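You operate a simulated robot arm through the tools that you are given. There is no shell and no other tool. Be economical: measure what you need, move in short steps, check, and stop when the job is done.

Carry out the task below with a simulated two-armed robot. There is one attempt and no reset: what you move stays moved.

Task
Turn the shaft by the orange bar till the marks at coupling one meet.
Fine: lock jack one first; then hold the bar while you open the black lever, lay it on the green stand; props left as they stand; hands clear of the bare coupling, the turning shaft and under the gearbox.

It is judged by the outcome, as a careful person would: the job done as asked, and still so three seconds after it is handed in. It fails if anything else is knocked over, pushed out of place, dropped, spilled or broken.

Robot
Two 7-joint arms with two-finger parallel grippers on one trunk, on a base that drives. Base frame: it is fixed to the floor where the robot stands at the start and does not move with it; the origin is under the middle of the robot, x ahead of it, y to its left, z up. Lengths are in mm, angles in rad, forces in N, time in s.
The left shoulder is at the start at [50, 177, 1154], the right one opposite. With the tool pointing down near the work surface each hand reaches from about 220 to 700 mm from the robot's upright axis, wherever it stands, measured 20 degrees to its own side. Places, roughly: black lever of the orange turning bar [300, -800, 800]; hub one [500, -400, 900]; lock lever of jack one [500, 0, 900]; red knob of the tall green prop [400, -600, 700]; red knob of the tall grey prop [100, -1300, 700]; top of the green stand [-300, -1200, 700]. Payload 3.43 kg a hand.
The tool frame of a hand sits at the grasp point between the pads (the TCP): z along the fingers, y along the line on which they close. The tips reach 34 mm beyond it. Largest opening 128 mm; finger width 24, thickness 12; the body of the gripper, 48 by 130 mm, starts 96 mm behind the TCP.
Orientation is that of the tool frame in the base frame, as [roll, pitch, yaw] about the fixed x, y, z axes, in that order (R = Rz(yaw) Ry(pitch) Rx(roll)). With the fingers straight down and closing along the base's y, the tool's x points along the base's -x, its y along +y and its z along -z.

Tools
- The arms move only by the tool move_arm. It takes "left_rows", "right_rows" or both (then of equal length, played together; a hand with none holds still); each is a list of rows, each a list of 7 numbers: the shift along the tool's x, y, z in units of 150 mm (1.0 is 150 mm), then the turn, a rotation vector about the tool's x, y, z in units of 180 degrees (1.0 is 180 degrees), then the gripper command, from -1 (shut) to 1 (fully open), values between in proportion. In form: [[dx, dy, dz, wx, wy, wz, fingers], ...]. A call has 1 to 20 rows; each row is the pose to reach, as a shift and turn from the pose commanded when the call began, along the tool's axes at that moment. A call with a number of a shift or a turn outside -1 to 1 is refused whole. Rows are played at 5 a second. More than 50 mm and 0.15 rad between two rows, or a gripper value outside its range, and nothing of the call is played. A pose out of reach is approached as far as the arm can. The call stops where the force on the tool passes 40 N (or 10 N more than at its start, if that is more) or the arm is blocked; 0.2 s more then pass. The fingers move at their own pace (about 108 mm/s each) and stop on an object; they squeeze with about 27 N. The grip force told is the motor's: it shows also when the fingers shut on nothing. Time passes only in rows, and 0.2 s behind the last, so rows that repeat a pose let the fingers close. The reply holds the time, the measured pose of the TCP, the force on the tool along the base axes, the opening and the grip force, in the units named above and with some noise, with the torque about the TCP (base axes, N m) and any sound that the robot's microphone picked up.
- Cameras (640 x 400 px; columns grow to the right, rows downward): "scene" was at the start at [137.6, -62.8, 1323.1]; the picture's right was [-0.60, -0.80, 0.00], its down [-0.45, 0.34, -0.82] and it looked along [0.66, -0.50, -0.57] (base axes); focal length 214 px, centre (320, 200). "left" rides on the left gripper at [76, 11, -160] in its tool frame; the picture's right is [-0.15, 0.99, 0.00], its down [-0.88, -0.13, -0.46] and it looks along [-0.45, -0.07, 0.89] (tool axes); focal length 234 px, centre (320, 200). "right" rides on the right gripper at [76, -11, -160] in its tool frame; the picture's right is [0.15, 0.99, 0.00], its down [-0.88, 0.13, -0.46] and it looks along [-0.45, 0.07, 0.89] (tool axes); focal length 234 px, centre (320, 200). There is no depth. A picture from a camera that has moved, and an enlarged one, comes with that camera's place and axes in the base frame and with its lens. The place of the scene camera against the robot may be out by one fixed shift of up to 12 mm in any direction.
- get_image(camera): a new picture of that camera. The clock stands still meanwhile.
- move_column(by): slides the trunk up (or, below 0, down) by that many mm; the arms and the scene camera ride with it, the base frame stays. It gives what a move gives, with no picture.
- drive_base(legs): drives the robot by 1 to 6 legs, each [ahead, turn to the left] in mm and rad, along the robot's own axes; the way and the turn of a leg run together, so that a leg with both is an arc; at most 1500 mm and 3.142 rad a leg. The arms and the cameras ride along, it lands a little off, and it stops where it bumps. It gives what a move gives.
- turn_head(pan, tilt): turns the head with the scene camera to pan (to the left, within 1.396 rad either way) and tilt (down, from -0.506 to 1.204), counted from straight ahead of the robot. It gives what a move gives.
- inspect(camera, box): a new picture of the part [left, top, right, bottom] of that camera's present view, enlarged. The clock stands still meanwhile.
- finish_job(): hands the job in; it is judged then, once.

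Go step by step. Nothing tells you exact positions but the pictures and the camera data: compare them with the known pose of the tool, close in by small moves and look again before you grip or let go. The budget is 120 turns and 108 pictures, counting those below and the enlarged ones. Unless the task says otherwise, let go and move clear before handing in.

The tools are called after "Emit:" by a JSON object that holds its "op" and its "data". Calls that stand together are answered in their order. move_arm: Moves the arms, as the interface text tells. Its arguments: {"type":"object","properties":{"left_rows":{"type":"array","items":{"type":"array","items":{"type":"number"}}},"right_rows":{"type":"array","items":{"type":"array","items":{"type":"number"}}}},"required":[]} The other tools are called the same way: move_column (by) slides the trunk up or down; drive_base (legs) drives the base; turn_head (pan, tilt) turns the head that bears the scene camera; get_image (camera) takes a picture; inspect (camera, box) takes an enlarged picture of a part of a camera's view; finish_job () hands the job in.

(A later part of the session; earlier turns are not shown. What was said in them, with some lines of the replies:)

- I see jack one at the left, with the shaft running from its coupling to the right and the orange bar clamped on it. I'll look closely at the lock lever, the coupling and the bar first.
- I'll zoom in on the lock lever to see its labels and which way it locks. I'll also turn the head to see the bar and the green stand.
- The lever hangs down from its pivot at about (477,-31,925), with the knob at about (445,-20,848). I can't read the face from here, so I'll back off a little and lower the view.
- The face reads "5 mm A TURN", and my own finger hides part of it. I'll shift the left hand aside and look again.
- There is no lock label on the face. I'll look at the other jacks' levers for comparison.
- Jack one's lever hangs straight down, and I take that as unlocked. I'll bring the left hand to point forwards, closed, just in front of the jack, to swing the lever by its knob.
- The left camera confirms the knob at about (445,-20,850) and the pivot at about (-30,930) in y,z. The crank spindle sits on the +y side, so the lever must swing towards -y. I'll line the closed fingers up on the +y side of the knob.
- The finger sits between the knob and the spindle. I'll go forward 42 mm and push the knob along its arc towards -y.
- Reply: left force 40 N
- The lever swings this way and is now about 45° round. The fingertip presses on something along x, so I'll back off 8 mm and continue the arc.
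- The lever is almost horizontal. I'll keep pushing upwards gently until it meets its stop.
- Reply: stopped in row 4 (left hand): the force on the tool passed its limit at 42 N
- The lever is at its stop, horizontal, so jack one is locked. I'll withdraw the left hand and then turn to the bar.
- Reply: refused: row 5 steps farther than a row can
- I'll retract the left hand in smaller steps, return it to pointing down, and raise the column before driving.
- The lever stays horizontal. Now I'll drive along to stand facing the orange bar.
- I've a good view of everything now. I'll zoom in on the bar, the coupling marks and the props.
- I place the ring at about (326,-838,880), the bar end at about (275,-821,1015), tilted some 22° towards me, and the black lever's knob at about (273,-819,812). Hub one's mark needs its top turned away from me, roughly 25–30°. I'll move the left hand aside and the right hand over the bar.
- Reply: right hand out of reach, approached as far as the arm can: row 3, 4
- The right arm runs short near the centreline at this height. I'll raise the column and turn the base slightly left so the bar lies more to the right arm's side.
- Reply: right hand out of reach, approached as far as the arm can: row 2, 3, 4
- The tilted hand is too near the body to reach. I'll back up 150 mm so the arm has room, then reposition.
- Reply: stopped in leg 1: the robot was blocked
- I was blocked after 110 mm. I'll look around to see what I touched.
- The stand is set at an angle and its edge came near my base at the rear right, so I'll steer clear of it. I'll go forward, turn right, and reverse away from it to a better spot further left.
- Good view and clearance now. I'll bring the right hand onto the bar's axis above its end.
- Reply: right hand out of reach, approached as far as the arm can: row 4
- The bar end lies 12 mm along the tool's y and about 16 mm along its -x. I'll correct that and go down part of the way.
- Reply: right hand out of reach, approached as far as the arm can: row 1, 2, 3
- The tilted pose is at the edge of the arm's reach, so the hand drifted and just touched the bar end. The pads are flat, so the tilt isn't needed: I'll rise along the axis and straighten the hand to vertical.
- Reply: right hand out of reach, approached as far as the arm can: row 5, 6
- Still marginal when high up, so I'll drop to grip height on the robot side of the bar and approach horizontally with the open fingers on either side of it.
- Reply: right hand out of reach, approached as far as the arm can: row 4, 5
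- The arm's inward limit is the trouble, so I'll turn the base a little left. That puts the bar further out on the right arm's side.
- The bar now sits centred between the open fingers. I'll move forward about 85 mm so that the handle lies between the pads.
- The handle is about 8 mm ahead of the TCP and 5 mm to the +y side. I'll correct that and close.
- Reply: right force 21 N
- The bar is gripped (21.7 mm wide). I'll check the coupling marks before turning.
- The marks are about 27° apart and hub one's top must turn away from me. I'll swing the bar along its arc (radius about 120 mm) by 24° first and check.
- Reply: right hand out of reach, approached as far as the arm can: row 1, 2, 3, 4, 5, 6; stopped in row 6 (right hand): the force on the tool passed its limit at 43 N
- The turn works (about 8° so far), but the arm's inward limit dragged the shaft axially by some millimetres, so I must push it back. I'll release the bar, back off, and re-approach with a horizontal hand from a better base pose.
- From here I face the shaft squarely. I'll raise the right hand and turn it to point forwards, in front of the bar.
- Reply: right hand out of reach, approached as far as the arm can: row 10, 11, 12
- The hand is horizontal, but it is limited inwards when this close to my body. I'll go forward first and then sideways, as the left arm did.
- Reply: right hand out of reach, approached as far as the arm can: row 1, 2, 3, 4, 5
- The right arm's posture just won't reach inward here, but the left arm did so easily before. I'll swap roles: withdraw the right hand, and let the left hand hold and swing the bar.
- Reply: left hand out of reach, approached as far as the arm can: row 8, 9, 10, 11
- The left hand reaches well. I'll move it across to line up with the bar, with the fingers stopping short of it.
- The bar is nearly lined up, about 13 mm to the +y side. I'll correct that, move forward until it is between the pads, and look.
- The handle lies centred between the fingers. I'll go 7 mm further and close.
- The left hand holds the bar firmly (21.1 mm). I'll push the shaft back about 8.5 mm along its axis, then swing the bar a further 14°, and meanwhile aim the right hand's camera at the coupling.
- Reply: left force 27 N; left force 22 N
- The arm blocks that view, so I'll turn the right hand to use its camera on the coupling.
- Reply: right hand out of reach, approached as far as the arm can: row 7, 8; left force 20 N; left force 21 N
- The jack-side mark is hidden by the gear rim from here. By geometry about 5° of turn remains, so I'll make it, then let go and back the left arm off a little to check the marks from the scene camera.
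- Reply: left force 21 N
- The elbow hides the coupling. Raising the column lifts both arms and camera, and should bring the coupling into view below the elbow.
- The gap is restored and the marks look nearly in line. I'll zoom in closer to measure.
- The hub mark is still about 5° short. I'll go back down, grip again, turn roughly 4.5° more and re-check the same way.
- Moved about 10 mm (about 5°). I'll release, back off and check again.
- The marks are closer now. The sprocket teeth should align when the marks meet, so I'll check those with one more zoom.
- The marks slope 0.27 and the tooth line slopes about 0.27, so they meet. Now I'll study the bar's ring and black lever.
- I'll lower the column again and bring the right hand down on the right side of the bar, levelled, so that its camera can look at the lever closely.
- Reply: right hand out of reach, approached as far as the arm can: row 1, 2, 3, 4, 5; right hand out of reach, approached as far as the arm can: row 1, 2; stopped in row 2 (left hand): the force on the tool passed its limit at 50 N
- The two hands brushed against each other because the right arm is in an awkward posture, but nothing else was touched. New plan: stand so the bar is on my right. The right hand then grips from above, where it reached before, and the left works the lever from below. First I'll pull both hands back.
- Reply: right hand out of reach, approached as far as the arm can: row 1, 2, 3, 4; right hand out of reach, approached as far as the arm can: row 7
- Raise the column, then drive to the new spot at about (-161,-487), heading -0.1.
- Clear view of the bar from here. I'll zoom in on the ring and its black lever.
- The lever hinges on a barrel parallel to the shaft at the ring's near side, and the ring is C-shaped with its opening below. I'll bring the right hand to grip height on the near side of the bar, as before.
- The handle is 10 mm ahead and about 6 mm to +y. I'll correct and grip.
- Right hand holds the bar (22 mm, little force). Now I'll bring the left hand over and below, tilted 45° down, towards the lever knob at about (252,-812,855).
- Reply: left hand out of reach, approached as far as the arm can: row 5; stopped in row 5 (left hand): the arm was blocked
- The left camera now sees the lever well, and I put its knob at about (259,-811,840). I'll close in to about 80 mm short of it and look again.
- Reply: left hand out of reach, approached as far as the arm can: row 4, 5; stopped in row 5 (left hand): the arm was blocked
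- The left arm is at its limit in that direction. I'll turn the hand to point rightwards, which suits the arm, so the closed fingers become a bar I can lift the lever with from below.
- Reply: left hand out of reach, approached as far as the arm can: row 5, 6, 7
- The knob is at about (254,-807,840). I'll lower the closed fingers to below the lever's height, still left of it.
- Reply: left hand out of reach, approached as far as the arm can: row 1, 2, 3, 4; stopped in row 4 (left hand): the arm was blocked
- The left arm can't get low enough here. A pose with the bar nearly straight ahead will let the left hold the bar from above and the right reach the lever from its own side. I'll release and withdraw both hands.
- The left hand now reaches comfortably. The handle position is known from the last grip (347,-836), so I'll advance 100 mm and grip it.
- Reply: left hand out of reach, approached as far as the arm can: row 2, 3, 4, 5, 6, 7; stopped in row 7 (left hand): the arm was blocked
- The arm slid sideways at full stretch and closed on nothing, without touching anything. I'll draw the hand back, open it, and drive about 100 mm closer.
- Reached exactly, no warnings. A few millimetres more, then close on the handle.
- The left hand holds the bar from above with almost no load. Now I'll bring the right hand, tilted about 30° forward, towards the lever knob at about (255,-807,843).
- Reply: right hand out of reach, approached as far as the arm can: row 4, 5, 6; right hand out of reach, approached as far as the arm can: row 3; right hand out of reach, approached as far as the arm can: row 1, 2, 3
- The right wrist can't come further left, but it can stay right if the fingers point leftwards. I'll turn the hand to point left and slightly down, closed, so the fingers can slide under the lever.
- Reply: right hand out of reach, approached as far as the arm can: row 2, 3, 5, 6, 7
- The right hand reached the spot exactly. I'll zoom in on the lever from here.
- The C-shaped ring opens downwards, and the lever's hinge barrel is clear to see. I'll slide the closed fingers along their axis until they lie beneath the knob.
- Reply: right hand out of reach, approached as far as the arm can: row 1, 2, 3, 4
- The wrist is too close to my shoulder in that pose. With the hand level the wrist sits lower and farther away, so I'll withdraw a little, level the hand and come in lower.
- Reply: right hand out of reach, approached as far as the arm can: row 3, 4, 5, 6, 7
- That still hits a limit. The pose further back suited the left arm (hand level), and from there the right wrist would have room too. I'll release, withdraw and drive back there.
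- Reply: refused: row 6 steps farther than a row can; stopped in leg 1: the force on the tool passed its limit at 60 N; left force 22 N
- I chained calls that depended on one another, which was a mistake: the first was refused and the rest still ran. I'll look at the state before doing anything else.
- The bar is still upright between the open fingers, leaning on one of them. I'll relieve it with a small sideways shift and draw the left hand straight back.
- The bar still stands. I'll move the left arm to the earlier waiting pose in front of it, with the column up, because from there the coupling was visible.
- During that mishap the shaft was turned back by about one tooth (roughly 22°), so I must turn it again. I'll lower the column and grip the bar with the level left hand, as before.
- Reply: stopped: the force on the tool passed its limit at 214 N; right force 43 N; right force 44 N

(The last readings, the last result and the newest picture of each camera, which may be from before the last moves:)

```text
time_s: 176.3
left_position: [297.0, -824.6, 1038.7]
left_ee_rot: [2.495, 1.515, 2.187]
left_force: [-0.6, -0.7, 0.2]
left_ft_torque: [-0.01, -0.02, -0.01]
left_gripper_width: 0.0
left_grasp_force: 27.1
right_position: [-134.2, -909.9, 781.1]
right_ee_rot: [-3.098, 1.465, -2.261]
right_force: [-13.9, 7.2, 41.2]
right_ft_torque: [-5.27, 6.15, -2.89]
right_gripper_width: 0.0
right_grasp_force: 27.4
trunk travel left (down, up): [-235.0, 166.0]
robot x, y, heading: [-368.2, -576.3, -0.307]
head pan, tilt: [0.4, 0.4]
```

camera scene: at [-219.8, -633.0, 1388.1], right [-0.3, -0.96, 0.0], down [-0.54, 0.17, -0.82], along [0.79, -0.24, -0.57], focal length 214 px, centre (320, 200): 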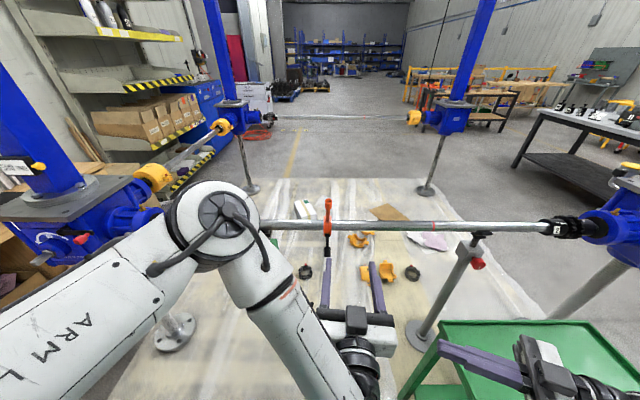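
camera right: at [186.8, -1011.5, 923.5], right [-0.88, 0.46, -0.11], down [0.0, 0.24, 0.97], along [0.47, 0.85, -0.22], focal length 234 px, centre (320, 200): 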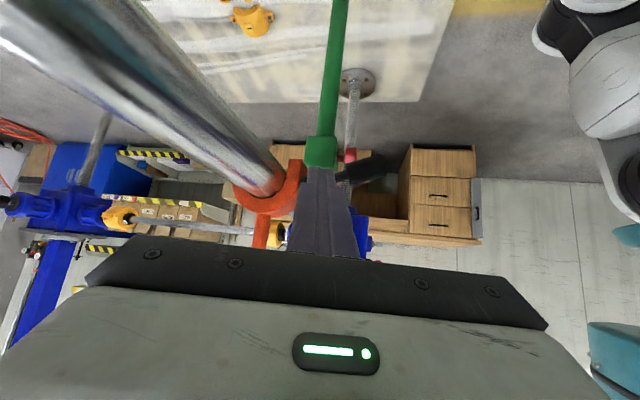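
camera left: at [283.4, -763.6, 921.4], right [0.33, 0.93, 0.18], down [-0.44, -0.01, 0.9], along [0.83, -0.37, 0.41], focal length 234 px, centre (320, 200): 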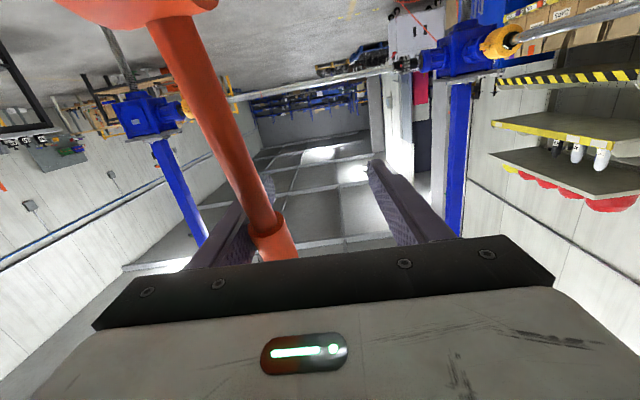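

The right hand came down on the green stand when the column lowered. I'll raise the column at once, then lift the right hand clear.

Emit:
{"op": "move_column", "data": {"by": 60}}

Emit:
{"op": "move_arm", "data": {"right_rows": [[-0.2, 0, 0, 0, 0, 0, -1], [-0.4, 0, 0, 0, 0, 0, -1], [-0.6, 0, 0, 0, 0, 0, -1], [-0.8, 0, 0, 0, 0, 0, -1], [-1, 0, 0, 0, 0, 0, -1]]}}

Emit:
{"op": "turn_head", "data": {"pan": -0.9, "tilt": 0.8}}

Emit:
{"op": "get_image", "data": {"camera": "scene"}}

```text
time_s: 177.3
left_position: [300.6, -827.9, 1097.2]
left_ee_rot: [2.482, 1.51, 2.177]
left_force: [-0.3, -0.7, 0.1]
left_ft_torque: [-0.05, 0.0, 0.02]
left_gripper_width: 0.0
left_grasp_force: 26.5
right_position: [-133.5, -912.7, 837.8]
right_ee_rot: [-3.129, 1.463, -2.291]
right_force: [-0.9, 0.2, -0.2]
right_ft_torque: [-0.01, 0.03, 0.01]
right_gripper_width: 0.3
right_grasp_force: 26.5
trunk travel left (down, up): [-295.0, 106.0]
robot x, y, heading: [-370.1, -577.7, -0.304]
head pan, tilt: [0.4, 0.4]
```

```text
time_s: 178.5
left_position: [298.0, -828.1, 1097.8]
left_ee_rot: [2.482, 1.513, 2.178]
left_force: [0.4, 1.1, -0.7]
left_ft_torque: [0.05, 0.0, -0.03]
left_gripper_width: 0.0
left_grasp_force: 26.5
right_position: [-122.7, -898.6, 988.1]
right_ee_rot: [-3.14, 1.464, -2.302]
right_force: [0.3, 0.2, 0.2]
right_ft_torque: [0.05, 0.02, 0.03]
right_gripper_width: 0.0
right_grasp_force: 27.1
trunk travel left (down, up): [-295.0, 106.0]
robot x, y, heading: [-372.0, -578.1, -0.302]
head pan, tilt: [0.4, 0.4]
```

```text
time_s: 180.0
left_position: [298.9, -826.9, 1097.0]
left_ee_rot: [2.481, 1.511, 2.175]
left_force: [-1.0, 0.3, 0.1]
left_ft_torque: [-0.01, 0.01, -0.01]
left_gripper_width: 0.0
left_grasp_force: 27.6
right_position: [-122.9, -900.2, 988.0]
right_ee_rot: [-3.129, 1.464, -2.294]
right_force: [-0.5, -0.4, -0.6]
right_ft_torque: [0.02, -0.01, 0.0]
right_gripper_width: 0.0
right_grasp_force: 27.1
trunk travel left (down, up): [-295.0, 106.0]
robot x, y, heading: [-369.9, -577.3, -0.301]
head pan, tilt: [-0.901, 0.799]
```

```text
4 pictures are left
camera scene: at [-275.3, -682.6, 1275.8], right [-0.93, -0.36, 0.0], down [-0.26, 0.67, -0.7], along [0.25, -0.65, -0.72], focal length 214 px, centre (320, 200)
```

scene: 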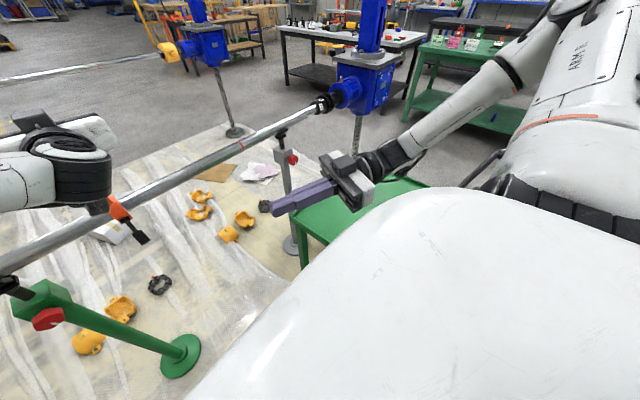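

The stand is still in place. I'll back the left hand off the bar's axis and open it, lower the column by 112 mm (the right hand stays well above the stand), then re-approach.

Emit:
{"op": "move_arm", "data": {"left_rows": [[0, 0, -0.25, 0, 0, 0, 0.2], [0, 0, -0.5, 0, 0, 0, 0.2], [0, 0, -0.71, 0, 0, 0, 0.2]]}}

Emit:
{"op": "move_column", "data": {"by": -110}}

```text
time_s: 180.8
left_position: [196.7, -795.7, 1102.6]
left_ee_rot: [2.471, 1.512, 2.167]
left_force: [-0.7, 0.4, 0.4]
left_ft_torque: [0.0, 0.02, -0.01]
left_gripper_width: 76.9
left_grasp_force: 0.0
right_position: [-122.6, -901.1, 987.6]
right_ee_rot: [-3.126, 1.464, -2.286]
right_force: [0.0, 0.3, -0.3]
right_ft_torque: [-0.01, 0.0, -0.01]
right_gripper_width: 0.0
right_grasp_force: 26.7
trunk travel left (down, up): [-295.0, 106.0]
robot x, y, heading: [-370.9, -575.6, -0.303]
head pan, tilt: [-0.901, 0.799]
```

```text
time_s: 182.2
left_position: [197.7, -795.0, 992.5]
left_ee_rot: [2.479, 1.511, 2.175]
left_force: [0.4, 0.2, 0.0]
left_ft_torque: [-0.01, 0.03, 0.03]
left_gripper_width: 76.8
left_grasp_force: 0.0
right_position: [-123.2, -897.9, 877.2]
right_ee_rot: [-3.131, 1.464, -2.291]
right_force: [0.0, 0.6, -0.4]
right_ft_torque: [0.02, 0.01, 0.0]
right_gripper_width: 0.0
right_grasp_force: 26.5
trunk travel left (down, up): [-185.0, 216.0]
robot x, y, heading: [-365.6, -580.1, -0.299]
head pan, tilt: [-0.901, 0.799]
```

Emit:
{"op": "move_arm", "data": {"left_rows": [[0, 0, 0.2, 0, 0, 0, 0.2], [0, 0, 0.4, 0, 0, 0, 0.2], [0, 0, 0.6, 0, 0, 0, 0.2], [0, 0, 0.71, 0, 0, 0, 0.2], [0, 0, 0.71, 0, 0, 0, -1], [0, 0, 0.71, 0, 0, 0, -1], [0, 0, 0.71, 0, 0, 0, -1]]}}

```text
time_s: 183.8
left_position: [302.9, -822.1, 989.1]
left_ee_rot: [2.515, 1.517, 2.216]
left_force: [10.1, 19.5, 0.4]
left_ft_torque: [-0.89, -0.41, -0.46]
left_gripper_width: 22.1
left_grasp_force: 27.0
right_position: [-120.8, -898.7, 877.8]
right_ee_rot: [-3.116, 1.461, -2.276]
right_force: [-0.2, 0.6, 0.2]
right_ft_torque: [-0.01, -0.01, 0.01]
right_gripper_width: 0.0
right_grasp_force: 27.4
trunk travel left (down, up): [-185.0, 216.0]
robot x, y, heading: [-364.2, -574.8, -0.305]
head pan, tilt: [-0.901, 0.799]
```

Gripped (22.1 mm). The aligned state had the handle tilted about +5°, and it is now about -17.5°, so I'll swing it 22.5° along its arc.

Emit:
{"op": "move_arm", "data": {"left_rows": [[-0.0166, 0.006, 0.048, 0, 0, 0, -1], [-0.029, 0.012, 0.097, 0, 0, 0, -1], [-0.039, 0.012, 0.147, 0, 0, 0, -1], [-0.046, 0.012, 0.197, 0, 0, 0, -1], [-0.049, 0.012, 0.249, 0, 0, 0, -1], [-0.0495, 0.012, 0.307, 0, 0, 0, -1], [-0.0495, 0.012, 0.307, 0, 0, 0, -1]]}}

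```text
time_s: 185.4
left_position: [342.9, -840.4, 997.3]
left_ee_rot: [2.41, 1.518, 2.103]
left_force: [-3.6, 12.3, 14.8]
left_ft_torque: [-0.48, 0.57, -0.2]
left_gripper_width: 21.9
left_grasp_force: 26.8
right_position: [-124.9, -898.1, 878.3]
right_ee_rot: [-3.105, 1.465, -2.264]
right_force: [-0.3, 0.1, 0.1]
right_ft_torque: [0.0, 0.0, 0.01]
right_gripper_width: 0.1
right_grasp_force: 27.7
trunk travel left (down, up): [-185.0, 216.0]
robot x, y, heading: [-364.1, -579.0, -0.303]
head pan, tilt: [-0.901, 0.799]
```

Emit:
{"op": "move_arm", "data": {"left_rows": [[-0.015, 0, 0.01, 0, 0, 0, -1], [-0.03, 0, 0.022, 0, 0, 0, -1], [-0.03, 0, 0.022, 0, 0, 0, -1]]}}

```text
time_s: 186.2
left_position: [344.6, -842.0, 997.7]
left_ee_rot: [2.498, 1.512, 2.191]
left_force: [-6.7, 10.8, 8.4]
left_ft_torque: [-0.35, 0.95, -0.28]
left_gripper_width: 21.8
left_grasp_force: 26.7
right_position: [-123.5, -899.5, 877.9]
right_ee_rot: [-3.108, 1.465, -2.269]
right_force: [0.2, -0.2, 0.3]
right_ft_torque: [-0.01, 0.02, 0.04]
right_gripper_width: 0.2
right_grasp_force: 26.9
trunk travel left (down, up): [-185.0, 216.0]
robot x, y, heading: [-367.2, -580.2, -0.304]
head pan, tilt: [-0.901, 0.799]
```

The handle is back at the aligned angle (about 4.8°). Now I'll bring the right hand, level and pointing left, towards the lever in two stages, watching for reach limits.

Emit:
{"op": "move_arm", "data": {"right_rows": [[0, -0.155, 0.145, 0, 0, 0, -1], [0, -0.31, 0.29, 0, 0, 0, -1], [0, -0.465, 0.435, 0, 0, 0, -1], [0, -0.62, 0.58, 0, 0, 0, -1], [0.05, -0.775, 0.725, 0, 0, 0, -1]]}}

```text
time_s: 187.4
left_position: [346.0, -840.6, 996.5]
left_ee_rot: [2.486, 1.511, 2.18]
left_force: [-3.6, 6.6, 3.3]
left_ft_torque: [-0.56, 0.39, -0.3]
left_gripper_width: 22.1
left_grasp_force: 26.9
right_position: [36.4, -896.7, 860.7]
right_ee_rot: [-3.111, 1.466, -2.274]
right_force: [0.2, 0.2, 0.6]
right_ft_torque: [-0.01, -0.01, 0.01]
right_gripper_width: 0.1
right_grasp_force: 26.9
trunk travel left (down, up): [-185.0, 216.0]
robot x, y, heading: [-370.8, -578.1, -0.301]
head pan, tilt: [-0.901, 0.799]
```

Emit:
{"op": "move_arm", "data": {"right_rows": [[0.06, -0.15, 0.15, 0, 0, 0, -1], [0.12, -0.3, 0.3, 0, 0, 0, -1], [0.18, -0.45, 0.45, 0, 0, 0, -1], [0.24, -0.6, 0.6, 0, 0, 0, -1], [0.24, -0.743, 0.75, 0, 0, 0, -1]]}}

Emit:
{"op": "get_image", "data": {"camera": "right"}}

```text
time_s: 188.6
left_position: [346.1, -841.2, 996.5]
left_ee_rot: [2.483, 1.512, 2.175]
left_force: [-1.5, 4.0, 3.6]
left_ft_torque: [-0.53, 0.33, -0.14]
left_gripper_width: 21.7
left_grasp_force: 26.8
right_position: [152.2, -892.0, 851.2]
right_ee_rot: [-3.119, 1.461, -2.282]
right_force: [0.3, 0.0, -0.1]
right_ft_torque: [0.01, -0.02, -0.02]
right_gripper_width: 0.0
right_grasp_force: 26.6
right hand out of reach, approached as far as the arm can: row 3, 4, 5
trunk travel left (down, up): [-185.0, 216.0]
robot x, y, heading: [-367.1, -576.5, -0.3]
head pan, tilt: [-0.901, 0.799]
```

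```text
3 pictures are left
camera right: at [50.5, -1022.6, 794.0], right [-0.75, 0.65, -0.15], down [-0.34, -0.18, 0.92], along [0.57, 0.74, 0.35], focal length 234 px, centre (320, 200)
```

right: 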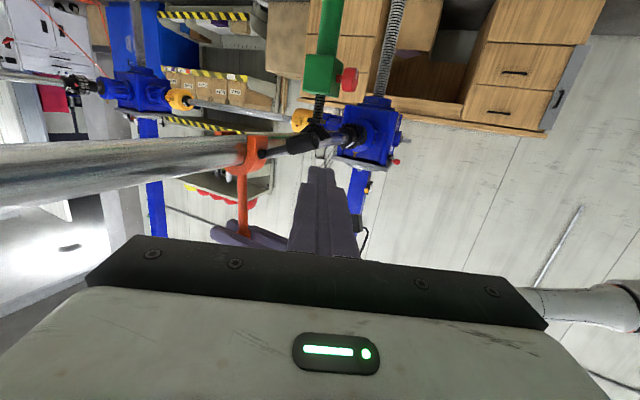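

The hand is just right of the lever but can't go lower while level. Pointing it down about 35° keeps the wrist high and brings the fingertips under the knob (about (257,-808,838)).

Emit:
{"op": "move_arm", "data": {"right_rows": [[0, -0.04, 0.05, 0, 0.0414, 0, -1], [0, -0.08, 0.15, 0, 0.0828, 0, -1], [-0.01, -0.13, 0.3, 0, 0.124, 0, -1], [-0.02, -0.17, 0.446, 0, 0.1655, 0, -1]]}}

```text
time_s: 189.6
left_position: [346.4, -841.1, 996.7]
left_ee_rot: [2.485, 1.512, 2.176]
left_force: [-1.0, 2.8, 3.4]
left_ft_torque: [-0.43, 0.42, -0.11]
left_gripper_width: 22.1
left_grasp_force: 27.4
right_position: [179.7, -870.4, 843.7]
right_ee_rot: [-3.133, 0.956, -2.299]
right_force: [-0.6, 0.1, 1.3]
right_ft_torque: [0.0, -0.05, -0.02]
right_gripper_width: 0.0
right_grasp_force: 26.9
right hand out of reach, approached as far as the arm can: row 4
trunk travel left (down, up): [-185.0, 216.0]
robot x, y, heading: [-368.8, -578.6, -0.3]
head pan, tilt: [-0.901, 0.799]
```

Emit:
{"op": "move_arm", "data": {"right_rows": [[0, 0, 0.16, 0, 0, 0, -1], [0, 0, 0.32, 0, 0, 0, -1], [-0.03, -0.03, 0.48, 0, 0, 0, -1], [-0.06, -0.05, 0.64, 0, 0, 0, -1]]}}

```text
time_s: 190.6
left_position: [345.3, -840.5, 997.6]
left_ee_rot: [2.481, 1.511, 2.176]
left_force: [-0.4, 2.5, 3.5]
left_ft_torque: [-0.58, 0.26, -0.1]
left_gripper_width: 22.0
left_grasp_force: 27.5
right_position: [172.7, -850.6, 809.9]
right_ee_rot: [-3.14, 0.949, -2.301]
right_force: [-0.1, 0.0, 0.4]
right_ft_torque: [0.01, 0.05, 0.0]
right_gripper_width: 0.1
right_grasp_force: 27.1
right hand out of reach, approached as far as the arm can: row 1, 2, 3, 4
trunk travel left (down, up): [-185.0, 216.0]
robot x, y, heading: [-364.4, -578.3, -0.302]
head pan, tilt: [-0.901, 0.799]
```

The right arm lacks about 70 mm of forward reach. I'll open the left fingers (the shaft holds by friction, as before), drive 75 mm ahead, and re-grip. First open.

Emit:
{"op": "move_arm", "data": {"left_rows": [[0, 0, 0, 0, 0, 0, 0.2], [0, 0, 0, 0, 0, 0, 0.2], [0, 0, 0, 0, 0, 0, 0.2]]}}

Emit:
{"op": "drive_base", "data": {"legs": [[72, 0]]}}

```text
time_s: 191.4
left_position: [346.8, -843.0, 997.3]
left_ee_rot: [2.482, 1.509, 2.177]
left_force: [-0.5, -0.3, 0.0]
left_ft_torque: [-0.03, 0.05, 0.0]
left_gripper_width: 77.0
left_grasp_force: 0.1
right_position: [172.7, -850.3, 811.4]
right_ee_rot: [-3.14, 0.95, -2.301]
right_force: [-0.1, -0.1, 0.1]
right_ft_torque: [0.02, 0.01, -0.01]
right_gripper_width: 0.0
right_grasp_force: 26.9
trunk travel left (down, up): [-185.0, 216.0]
robot x, y, heading: [-366.6, -578.0, -0.303]
head pan, tilt: [-0.901, 0.799]
```

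```text
time_s: 192.4
left_position: [414.7, -863.2, 995.5]
left_ee_rot: [2.489, 1.509, 2.185]
left_force: [0.9, -0.6, -0.3]
left_ft_torque: [0.0, 0.01, 0.03]
left_gripper_width: 76.7
left_grasp_force: 0.1
right_position: [242.1, -871.6, 811.6]
right_ee_rot: [-3.138, 0.949, -2.302]
right_force: [-0.8, -0.5, 0.0]
right_ft_torque: [0.0, 0.01, 0.02]
right_gripper_width: 0.0
right_grasp_force: 27.0
trunk travel left (down, up): [-185.0, 216.0]
robot x, y, heading: [-300.2, -599.7, -0.304]
head pan, tilt: [-0.901, 0.799]
```

Emit:
{"op": "move_arm", "data": {"left_rows": [[0, 0, -0.2, 0, 0, 0, 0.2], [0, 0, -0.4, 0, 0, 0, 0.2], [0, 0, -0.473, 0, 0, 0, 0.2], [0, 0, -0.473, 0, 0, 0, -1], [0, 0, -0.473, 0, 0, 0, -1], [0, 0, -0.473, 0, 0, 0, -1]]}}

```text
time_s: 193.8
left_position: [346.5, -842.4, 1000.2]
left_ee_rot: [2.519, 1.511, 2.212]
left_force: [-2.0, 1.6, 0.2]
left_ft_torque: [-0.59, 0.37, -0.03]
left_gripper_width: 22.6
left_grasp_force: 27.3
right_position: [242.7, -871.6, 810.3]
right_ee_rot: [-3.138, 0.95, -2.3]
right_force: [-0.1, -0.5, -0.3]
right_ft_torque: [0.01, 0.02, -0.02]
right_gripper_width: 0.1
right_grasp_force: 26.8
trunk travel left (down, up): [-185.0, 216.0]
robot x, y, heading: [-302.4, -600.9, -0.303]
head pan, tilt: [-0.901, 0.799]
```

The left hand holds the bar again at the same angle. Now I'll slide the right fingers sideways under the lever knob.

Emit:
{"op": "move_arm", "data": {"right_rows": [[-0.053, 0.081, 0.086, 0, 0, 0, -1], [-0.107, 0.162, 0.171, 0, 0, 0, -1], [-0.16, 0.243, 0.257, 0, 0, 0, -1]]}}

```text
time_s: 194.6
left_position: [346.6, -841.9, 1000.3]
left_ee_rot: [2.491, 1.509, 2.186]
left_force: [-1.4, 1.6, -0.5]
left_ft_torque: [-0.58, 0.56, -0.13]
left_gripper_width: 22.2
left_grasp_force: 26.6
right_position: [220.6, -825.2, 812.1]
right_ee_rot: [-3.136, 0.957, -2.299]
right_force: [0.4, 0.2, -0.3]
right_ft_torque: [0.01, -0.01, 0.02]
right_gripper_width: 0.1
right_grasp_force: 27.5
right hand out of reach, approached as far as the arm can: row 1, 2, 3
trunk travel left (down, up): [-185.0, 216.0]
robot x, y, heading: [-301.7, -598.7, -0.304]
head pan, tilt: [-0.901, 0.799]
```

The fingertips are now beneath the knob's end. I'll lift straight up in small steps and watch the forces.

Emit:
{"op": "move_arm", "data": {"right_rows": [[-0.08, 0, -0.057, 0, 0, 0, -1], [-0.16, 0, -0.114, 0, 0, 0, -1], [-0.21, 0, -0.15, 0, 0, 0, -1], [-0.27, 0, -0.19, 0, 0, 0, -1], [-0.33, 0, -0.232, 0, 0, 0, -1]]}}

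```text
time_s: 195.8
left_position: [347.3, -841.9, 999.6]
left_ee_rot: [2.487, 1.509, 2.184]
left_force: [-0.4, -0.2, 0.7]
left_ft_torque: [-0.01, 0.04, -0.02]
left_gripper_width: 21.7
left_grasp_force: 27.0
right_position: [212.5, -830.4, 869.9]
right_ee_rot: [-3.139, 0.955, -2.302]
right_force: [-0.3, -0.2, -0.2]
right_ft_torque: [0.01, 0.02, -0.04]
right_gripper_width: 0.3
right_grasp_force: 26.9
right hand out of reach, approached as far as the arm can: row 2, 3, 4, 5
trunk travel left (down, up): [-185.0, 216.0]
robot x, y, heading: [-299.7, -599.5, -0.305]
head pan, tilt: [-0.901, 0.799]
```

The left hand's residual load vanished during the lift, so the lever may have opened. I'll look.

Emit:
{"op": "get_image", "data": {"camera": "right"}}

```text
2 pictures are left
camera right: at [104.7, -968.4, 900.3], right [-0.79, 0.6, -0.12], down [-0.01, 0.19, 0.98], along [0.61, 0.78, -0.15], focal length 234 px, centre (320, 200)
```

right: 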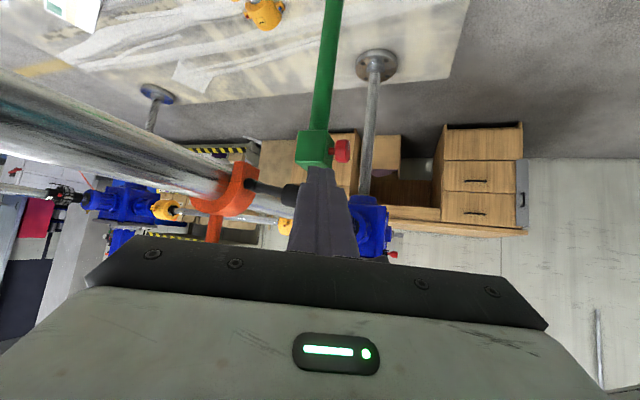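

The lever has lifted about 27° with almost no force, so upwards is the opening direction. I'll follow its arc further up and over.

Emit:
{"op": "move_arm", "data": {"right_rows": [[-0.1, -0.012, -0.058, 0, 0, 0, -1], [-0.203, -0.025, -0.117, 0, 0, 0, -1], [-0.268, -0.075, -0.14, 0, 0, 0, -1], [-0.333, -0.126, -0.163, 0, 0, 0, -1], [-0.396, -0.203, -0.161, 0, 0, 0, -1], [-0.459, -0.281, -0.159, 0, 0, 0, -1]]}}

```text
time_s: 197.2
left_position: [348.2, -841.5, 1000.1]
left_ee_rot: [2.494, 1.509, 2.187]
left_force: [0.3, -0.7, 0.3]
left_ft_torque: [0.0, -0.04, 0.02]
left_gripper_width: 21.7
left_grasp_force: 27.0
right_position: [211.3, -859.7, 921.1]
right_ee_rot: [-3.14, 0.956, -2.298]
right_force: [0.1, 0.5, 0.3]
right_ft_torque: [0.02, 0.02, 0.02]
right_gripper_width: 0.0
right_grasp_force: 26.7
right hand out of reach, approached as far as the arm can: row 1, 2, 3, 4, 5, 6
trunk travel left (down, up): [-185.0, 216.0]
robot x, y, heading: [-303.4, -596.2, -0.304]
head pan, tilt: [-0.901, 0.799]
```

I'll test gently whether the ring is loose, by raising the left hand a few millimetres and reading the force.

Emit:
{"op": "move_arm", "data": {"left_rows": [[-0.02, 0, 0, 0, 0, 0, -1], [-0.045, 0, 0, 0, 0, 0, -1], [-0.045, 0, 0, 0, 0, 0, -1]]}}

```text
time_s: 198.0
left_position: [347.7, -841.1, 1005.7]
left_ee_rot: [2.497, 1.509, 2.192]
left_force: [-1.3, 1.3, -4.3]
left_ft_torque: [0.05, 0.16, 0.02]
left_gripper_width: 21.6
left_grasp_force: 27.1
right_position: [212.2, -860.2, 920.5]
right_ee_rot: [-3.138, 0.959, -2.301]
right_force: [1.3, -0.7, 0.8]
right_ft_torque: [0.0, -0.02, -0.01]
right_gripper_width: 0.0
right_grasp_force: 27.6
trunk travel left (down, up): [-185.0, 216.0]
robot x, y, heading: [-298.0, -598.7, -0.301]
head pan, tilt: [-0.901, 0.799]
```

The bar came up 6 mm with only about 4 N, its own weight, so the clamp is open. I'll withdraw the right hand and lift the bar off the shaft slowly.

Emit:
{"op": "move_arm", "data": {"left_rows": [[0, 0, 0, 0, 0, 0, -1], [0, 0, 0, 0, 0, 0, -1], [-0.06, 0, 0, 0, 0, 0, -1], [-0.12, 0, 0, 0, 0, 0, -1], [-0.18, 0, 0, 0, 0, 0, -1], [-0.24, 0, 0, 0, 0, 0, -1]], "right_rows": [[0, 0, -0.2, 0, 0, 0, -1], [0, 0, -0.4, 0, 0, 0, -1], [0, 0, -0.5, 0, 0, 0, -1], [0, 0, -0.5, 0, 0, 0, -1], [0, 0, -0.5, 0, 0, 0, -1], [0, 0, -0.5, 0, 0, 0, -1]]}}

```text
time_s: 199.4
left_position: [349.0, -842.8, 1044.2]
left_ee_rot: [2.484, 1.511, 2.181]
left_force: [-0.5, -0.3, -3.8]
left_ft_torque: [-0.04, -0.08, -0.02]
left_gripper_width: 21.8
left_grasp_force: 27.1
right_position: [171.3, -904.9, 964.8]
right_ee_rot: [-3.139, 0.949, -2.303]
right_force: [-0.9, 0.2, 0.9]
right_ft_torque: [-0.03, -0.02, 0.0]
right_gripper_width: 0.1
right_grasp_force: 27.3
trunk travel left (down, up): [-185.0, 216.0]
robot x, y, heading: [-301.4, -597.1, -0.303]
head pan, tilt: [-0.901, 0.799]
```

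Emit:
{"op": "move_arm", "data": {"left_rows": [[-0.15, 0, 0, 0, 0, 0, -1], [-0.3, 0, 0, 0, 0, 0, -1], [-0.45, 0, 0, 0, 0, 0, -1], [-0.6, 0, 0, 0, 0, 0, -1], [-0.75, 0, -0.1, 0, 0, 0, -1]]}}

```text
time_s: 200.6
left_position: [337.2, -844.6, 1155.9]
left_ee_rot: [2.49, 1.511, 2.182]
left_force: [-0.3, 0.0, -4.1]
left_ft_torque: [0.0, -0.02, 0.01]
left_gripper_width: 21.5
left_grasp_force: 27.6
right_position: [170.9, -904.7, 964.5]
right_ee_rot: [-3.138, 0.949, -2.3]
right_force: [0.1, -0.2, -0.3]
right_ft_torque: [-0.01, -0.01, -0.03]
right_gripper_width: 0.1
right_grasp_force: 26.4
trunk travel left (down, up): [-185.0, 216.0]
robot x, y, heading: [-300.8, -597.0, -0.298]
head pan, tilt: [-0.901, 0.799]
```

The bar is free of the shaft and held firmly (about 4 N weight). I'll raise everything 100 mm and turn in place to face the green stand.

Emit:
{"op": "move_column", "data": {"by": 100}}

Emit:
{"op": "drive_base", "data": {"legs": [[0, -0.8]]}}

```text
time_s: 202.0
left_position: [338.3, -845.3, 1254.3]
left_ee_rot: [2.495, 1.509, 2.189]
left_force: [-0.5, 0.2, -4.5]
left_ft_torque: [-0.04, -0.05, 0.0]
left_gripper_width: 21.6
left_grasp_force: 27.0
right_position: [170.8, -906.1, 1064.3]
right_ee_rot: [-3.14, 0.948, -2.302]
right_force: [-0.4, -0.9, 0.5]
right_ft_torque: [0.04, 0.01, -0.01]
right_gripper_width: 0.0
right_grasp_force: 27.7
trunk travel left (down, up): [-285.0, 116.0]
robot x, y, heading: [-299.9, -601.9, -0.304]
head pan, tilt: [-0.901, 0.799]
```

```text
time_s: 204.5
left_position: [-35.6, -1229.7, 1255.2]
left_ee_rot: [2.486, 1.511, 1.372]
left_force: [0.1, 0.0, -4.1]
left_ft_torque: [-0.08, -0.05, -0.02]
left_gripper_width: 21.6
left_grasp_force: 26.8
right_position: [-194.9, -1150.8, 1065.3]
right_ee_rot: [-3.138, 0.948, -3.107]
right_force: [1.0, 0.1, 0.3]
right_ft_torque: [-0.03, -0.01, -0.04]
right_gripper_width: 0.0
right_grasp_force: 26.4
trunk travel left (down, up): [-285.0, 116.0]
robot x, y, heading: [-298.5, -596.2, -1.105]
head pan, tilt: [-0.901, 0.799]
```

Emit:
{"op": "drive_base", "data": {"legs": [[0, -0.76]]}}

Emit:
{"op": "move_arm", "data": {"left_rows": [[0, 0.09, -0.04, 0, 0.04, 0, -1], [0, 0.18, -0.08, 0, 0.08, 0, -1], [0, 0.27, -0.12, 0, 0.12, 0, -1], [0, 0.36, -0.16, 0, 0.16, 0, -1], [0, 0.45, -0.2, 0, 0.2, 0, -1], [0, 0.54, -0.24, 0, 0.24, 0, -1], [0, 0.63, -0.28, 0, 0.28, 0, -1], [0, 0.72, -0.32, 0, 0.32, 0, -1], [0, 0.81, -0.36, 0, 0.36, 0, -1], [0, 0.9, -0.4, 0, 0.4, 0, -1], [0, 0.95, -0.44, 0, 0.44, 0, -1], [0, 1, -0.48, 0, 0.481, 0, -1]]}}

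```text
time_s: 206.9
left_position: [-535.0, -1240.7, 1256.0]
left_ee_rot: [2.485, 1.51, 0.628]
left_force: [-0.1, 0.3, -3.5]
left_ft_torque: [-0.07, 0.03, 0.02]
left_gripper_width: 21.5
left_grasp_force: 27.0
right_position: [-600.2, -1074.6, 1065.0]
right_ee_rot: [-3.138, 0.949, 2.431]
right_force: [0.6, 0.0, 0.2]
right_ft_torque: [-0.02, -0.01, -0.01]
right_gripper_width: 0.3
right_grasp_force: 27.1
trunk travel left (down, up): [-285.0, 116.0]
robot x, y, heading: [-304.3, -599.1, -1.856]
head pan, tilt: [-0.901, 0.799]
```

```text
time_s: 209.5
left_position: [-347.5, -1156.5, 1226.9]
left_ee_rot: [3.102, 0.077, 1.278]
left_force: [0.0, -1.2, -4.0]
left_ft_torque: [-0.31, 0.12, -0.04]
left_gripper_width: 21.8
left_grasp_force: 27.3
left hand out of reach, approached as far as the arm can: row 8, 9, 10, 11, 12
right_position: [-598.9, -1075.1, 1064.9]
right_ee_rot: [-3.138, 0.948, 2.428]
right_force: [0.4, -0.4, -0.6]
right_ft_torque: [-0.02, 0.01, 0.05]
right_gripper_width: 0.0
right_grasp_force: 26.8
trunk travel left (down, up): [-285.0, 116.0]
robot x, y, heading: [-298.3, -597.7, -1.856]
head pan, tilt: [-0.901, 0.799]
```

The left hand now points down over the stand with the bar held level. I'll check with the left camera.

Emit:
{"op": "get_image", "data": {"camera": "left"}}

```text
1 pictures are left
camera left: at [-316.5, -1073.3, 1379.2], right [0.9, -0.42, 0.05], down [-0.39, -0.76, 0.52], along [-0.18, -0.49, -0.85], focal length 234 px, centre (320, 200)
```

left: 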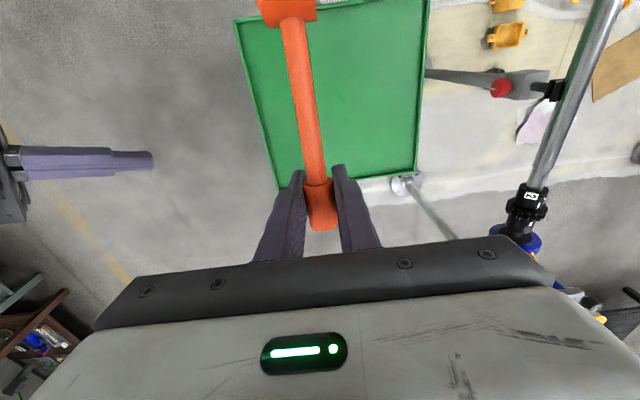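

The stand's tray is centred at about (-284,-1226), with the bar well inside it in plan. I'll lower the column by 200 mm first.

Emit:
{"op": "move_column", "data": {"by": -200}}

Emit:
{"op": "move_arm", "data": {"left_rows": [[-0.04, 0.05, 0.2, 0, 0.005, 0, -1], [-0.08, 0.1, 0.4, 0, 0.01, 0, -1], [-0.12, 0.15, 0.6, 0, 0.015, 0, -1], [-0.16, 0.2, 0.8, 0, 0.02, 0, -1], [-0.2, 0.25, 1, 0, 0.0245, 0, -1]]}}

```text
time_s: 211.6
left_position: [-347.3, -1155.4, 1026.5]
left_ee_rot: [3.1, 0.077, 1.278]
left_force: [-0.5, -0.4, -3.2]
left_ft_torque: [-0.29, 0.1, 0.01]
left_gripper_width: 21.9
left_grasp_force: 26.6
right_position: [-598.3, -1074.8, 866.0]
right_ee_rot: [-3.138, 0.949, 2.429]
right_force: [0.4, -0.4, -0.3]
right_ft_torque: [0.02, 0.02, -0.02]
right_gripper_width: 0.2
right_grasp_force: 27.0
trunk travel left (down, up): [-85.0, 316.0]
robot x, y, heading: [-300.5, -596.6, -1.851]
head pan, tilt: [-0.901, 0.799]
```

```text
time_s: 212.8
left_position: [-318.8, -1208.7, 879.6]
left_ee_rot: [3.098, 0.002, 1.281]
left_force: [0.5, -0.7, -3.8]
left_ft_torque: [-0.3, 0.07, -0.04]
left_gripper_width: 21.7
left_grasp_force: 26.9
right_position: [-598.0, -1075.5, 863.7]
right_ee_rot: [-3.138, 0.948, 2.429]
right_force: [-0.1, 0.2, -0.1]
right_ft_torque: [0.01, 0.0, 0.0]
right_gripper_width: 0.3
right_grasp_force: 27.6
trunk travel left (down, up): [-85.0, 316.0]
robot x, y, heading: [-299.5, -598.3, -1.855]
head pan, tilt: [-0.901, 0.799]
```

Emit:
{"op": "move_arm", "data": {"left_rows": [[0, 0, 0.25, 0, 0, 0, -1], [0, 0, 0.5, 0, 0, 0, -1], [0, 0, 0.72, 0, 0, 0, -1]]}}

Emit:
{"op": "move_arm", "data": {"left_rows": [[0, 0, 0.025, 0, 0, 0, -1], [0, 0, 0.05, 0, 0, 0, -1], [0, 0, 0.075, 0, 0, 0, -1], [0, 0, 0.1, 0, 0, 0, -1], [0, 0, 0.125, 0, 0, 0, -1]]}}

```text
time_s: 213.6
left_position: [-313.8, -1209.4, 772.1]
left_ee_rot: [3.102, 0.002, 1.28]
left_force: [-1.0, -0.1, -3.9]
left_ft_torque: [-0.32, 0.08, 0.01]
left_gripper_width: 22.0
left_grasp_force: 26.8
right_position: [-598.8, -1075.0, 865.2]
right_ee_rot: [-3.14, 0.947, 2.428]
right_force: [-0.2, 0.4, 0.5]
right_ft_torque: [-0.03, -0.02, -0.01]
right_gripper_width: 0.0
right_grasp_force: 26.6
trunk travel left (down, up): [-85.0, 316.0]
robot x, y, heading: [-302.9, -600.6, -1.852]
head pan, tilt: [-0.901, 0.799]
```

```text
time_s: 214.8
left_position: [-315.0, -1210.5, 753.7]
left_ee_rot: [3.098, 0.001, 1.282]
left_force: [0.2, 0.0, -3.6]
left_ft_torque: [-0.3, 0.09, -0.01]
left_gripper_width: 21.9
left_grasp_force: 26.7
right_position: [-598.7, -1074.6, 864.9]
right_ee_rot: [-3.139, 0.949, 2.429]
right_force: [-1.5, 0.2, -0.2]
right_ft_torque: [0.01, 0.0, -0.01]
right_gripper_width: 0.0
right_grasp_force: 26.9
trunk travel left (down, up): [-85.0, 316.0]
robot x, y, heading: [-299.0, -598.4, -1.852]
head pan, tilt: [-0.901, 0.799]
```

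Still carrying the full weight at z = 754, so no contact yet. I'll keep lowering in 3 mm steps.

Emit:
{"op": "move_arm", "data": {"left_rows": [[0, 0, 0.02, 0, 0, 0, -1], [0, 0, 0.04, 0, 0, 0, -1], [0, 0, 0.06, 0, 0, 0, -1], [0, 0, 0.08, 0, 0, 0, -1], [0, 0, 0.09, 0, 0, 0, -1]]}}

```text
time_s: 216.0
left_position: [-313.7, -1210.3, 741.0]
left_ee_rot: [3.101, 0.003, 1.281]
left_force: [0.0, -0.5, -0.6]
left_ft_torque: [0.19, -0.01, -0.02]
left_gripper_width: 21.6
left_grasp_force: 27.0
right_position: [-598.4, -1074.5, 865.4]
right_ee_rot: [-3.138, 0.949, 2.43]
right_force: [-0.3, 0.2, 0.7]
right_ft_torque: [0.02, -0.01, -0.01]
right_gripper_width: 0.2
right_grasp_force: 26.9
trunk travel left (down, up): [-85.0, 316.0]
robot x, y, heading: [-298.2, -595.8, -1.852]
head pan, tilt: [-0.901, 0.799]
```

The ring now rests on the tray and the weight is off the hand. I'll open the fingers gradually so the bar settles between them, then open wide.

Emit:
{"op": "move_arm", "data": {"left_rows": [[0, 0, 0.005, 0, 0, 0, -0.6], [0, 0, 0.005, 0, 0, 0, -0.55], [0, 0, 0.005, 0, 0, 0, -0.5], [0, 0, 0.005, 0, 0, 0, -0.45], [0, 0, 0.005, 0, 0, 0, -0.35], [0, 0, 0.005, 0, 0, 0, -0.25], [0, 0, 0.005, 0, 0, 0, -0.1], [0, 0, 0.005, 0, 0, 0, 0.1], [0, 0, 0.005, 0, 0, 0, 0.3], [0, 0, 0.005, 0, 0, 0, 0.6], [0, 0, 0.005, 0, 0, 0, 0.8], [0, 0, 0.005, 0, 0, 0, 0.8]]}}

```text
time_s: 218.6
left_position: [-312.7, -1211.0, 739.1]
left_ee_rot: [3.098, 0.001, 1.281]
left_force: [-0.6, -0.3, -0.7]
left_ft_torque: [0.0, 0.0, -0.02]
left_gripper_width: 115.1
left_grasp_force: 0.1
right_position: [-598.0, -1074.7, 864.3]
right_ee_rot: [-3.138, 0.949, 2.43]
right_force: [0.2, 0.1, 0.2]
right_ft_torque: [0.02, -0.01, -0.02]
right_gripper_width: 0.0
right_grasp_force: 26.6
trunk travel left (down, up): [-85.0, 316.0]
robot x, y, heading: [-300.0, -601.6, -1.856]
head pan, tilt: [-0.901, 0.799]
```

Released without any load. I'll lift the left hand straight up.

Emit:
{"op": "move_arm", "data": {"left_rows": [[0, 0, -0.1, 0, 0, 0, 0.8], [0, 0, -0.25, 0, 0, 0, 0.8], [0, 0, -0.5, 0, 0, 0, 0.8], [0, 0, -0.75, 0, 0, 0, 0.8], [0, 0, -1, 0, 0, 0, 0.8]]}}

Emit:
{"op": "get_image", "data": {"camera": "left"}}

```text
time_s: 219.8
left_position: [-319.6, -1208.2, 890.8]
left_ee_rot: [3.101, 0.002, 1.279]
left_force: [0.3, -0.1, 0.3]
left_ft_torque: [0.03, -0.04, 0.0]
left_gripper_width: 115.0
left_grasp_force: 0.0
right_position: [-598.6, -1073.9, 865.7]
right_ee_rot: [-3.139, 0.95, 2.429]
right_force: [-0.2, -0.6, -0.6]
right_ft_torque: [0.02, 0.02, -0.01]
right_gripper_width: 0.0
right_grasp_force: 26.9
trunk travel left (down, up): [-85.0, 316.0]
robot x, y, heading: [-303.5, -599.5, -1.851]
head pan, tilt: [-0.901, 0.799]
```

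```text
0 pictures are left
camera left: at [-292.0, -1136.5, 1049.7], right [0.91, -0.42, 0.04], down [-0.39, -0.8, 0.45], along [-0.16, -0.42, -0.89], focal length 234 px, centre (320, 200)
```

left: 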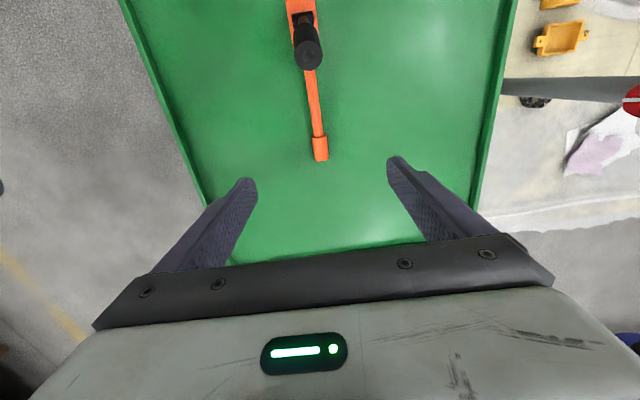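

The bar lies in the middle of the green stand's tray with its lever open, and both hands are empty and clear. The photo budget is spent, so I'll hand in.

Emit:
{"op": "finish_job", "data": {}}

```text
The job is handed in.
```

I locked jack one, turned the shaft to where I judged the marks meet, opened the black lever while holding the bar, and laid the bar on the green stand. I have no picture of the marks after the last turn, so that part is not confirmed.

- **Marks at coupling one:** I had them lined up in pictures once. A bad move of mine then turned the shaft back by about one tooth (roughly 22°). I turned it again to the same handle angle, about 4.8° against 4.7–5.7° measured when the marks met. By then I was down to the last few pictures and used them on the lever and the bar. Check the marks by eye.
- **Shaft position along its axis:** I also dragged the shaft several millimetres along its length during the work and pushed it back by feel. The gap between the sprockets may differ slightly from the start.
- **Green stand:** my base bumped it once. Later my right hand pressed down on it hard when the column came down; the force limit tripped at 214 N. It still stands, and its corners measure within about 50 mm of where I first put them, which is roughly how far apart my estimates were.
- **Hands:** my two hands touched each other once.

The bar lies in the middle of the tray with its lever open. I saw no sign that either prop moved, but I did not check them closely at the end.
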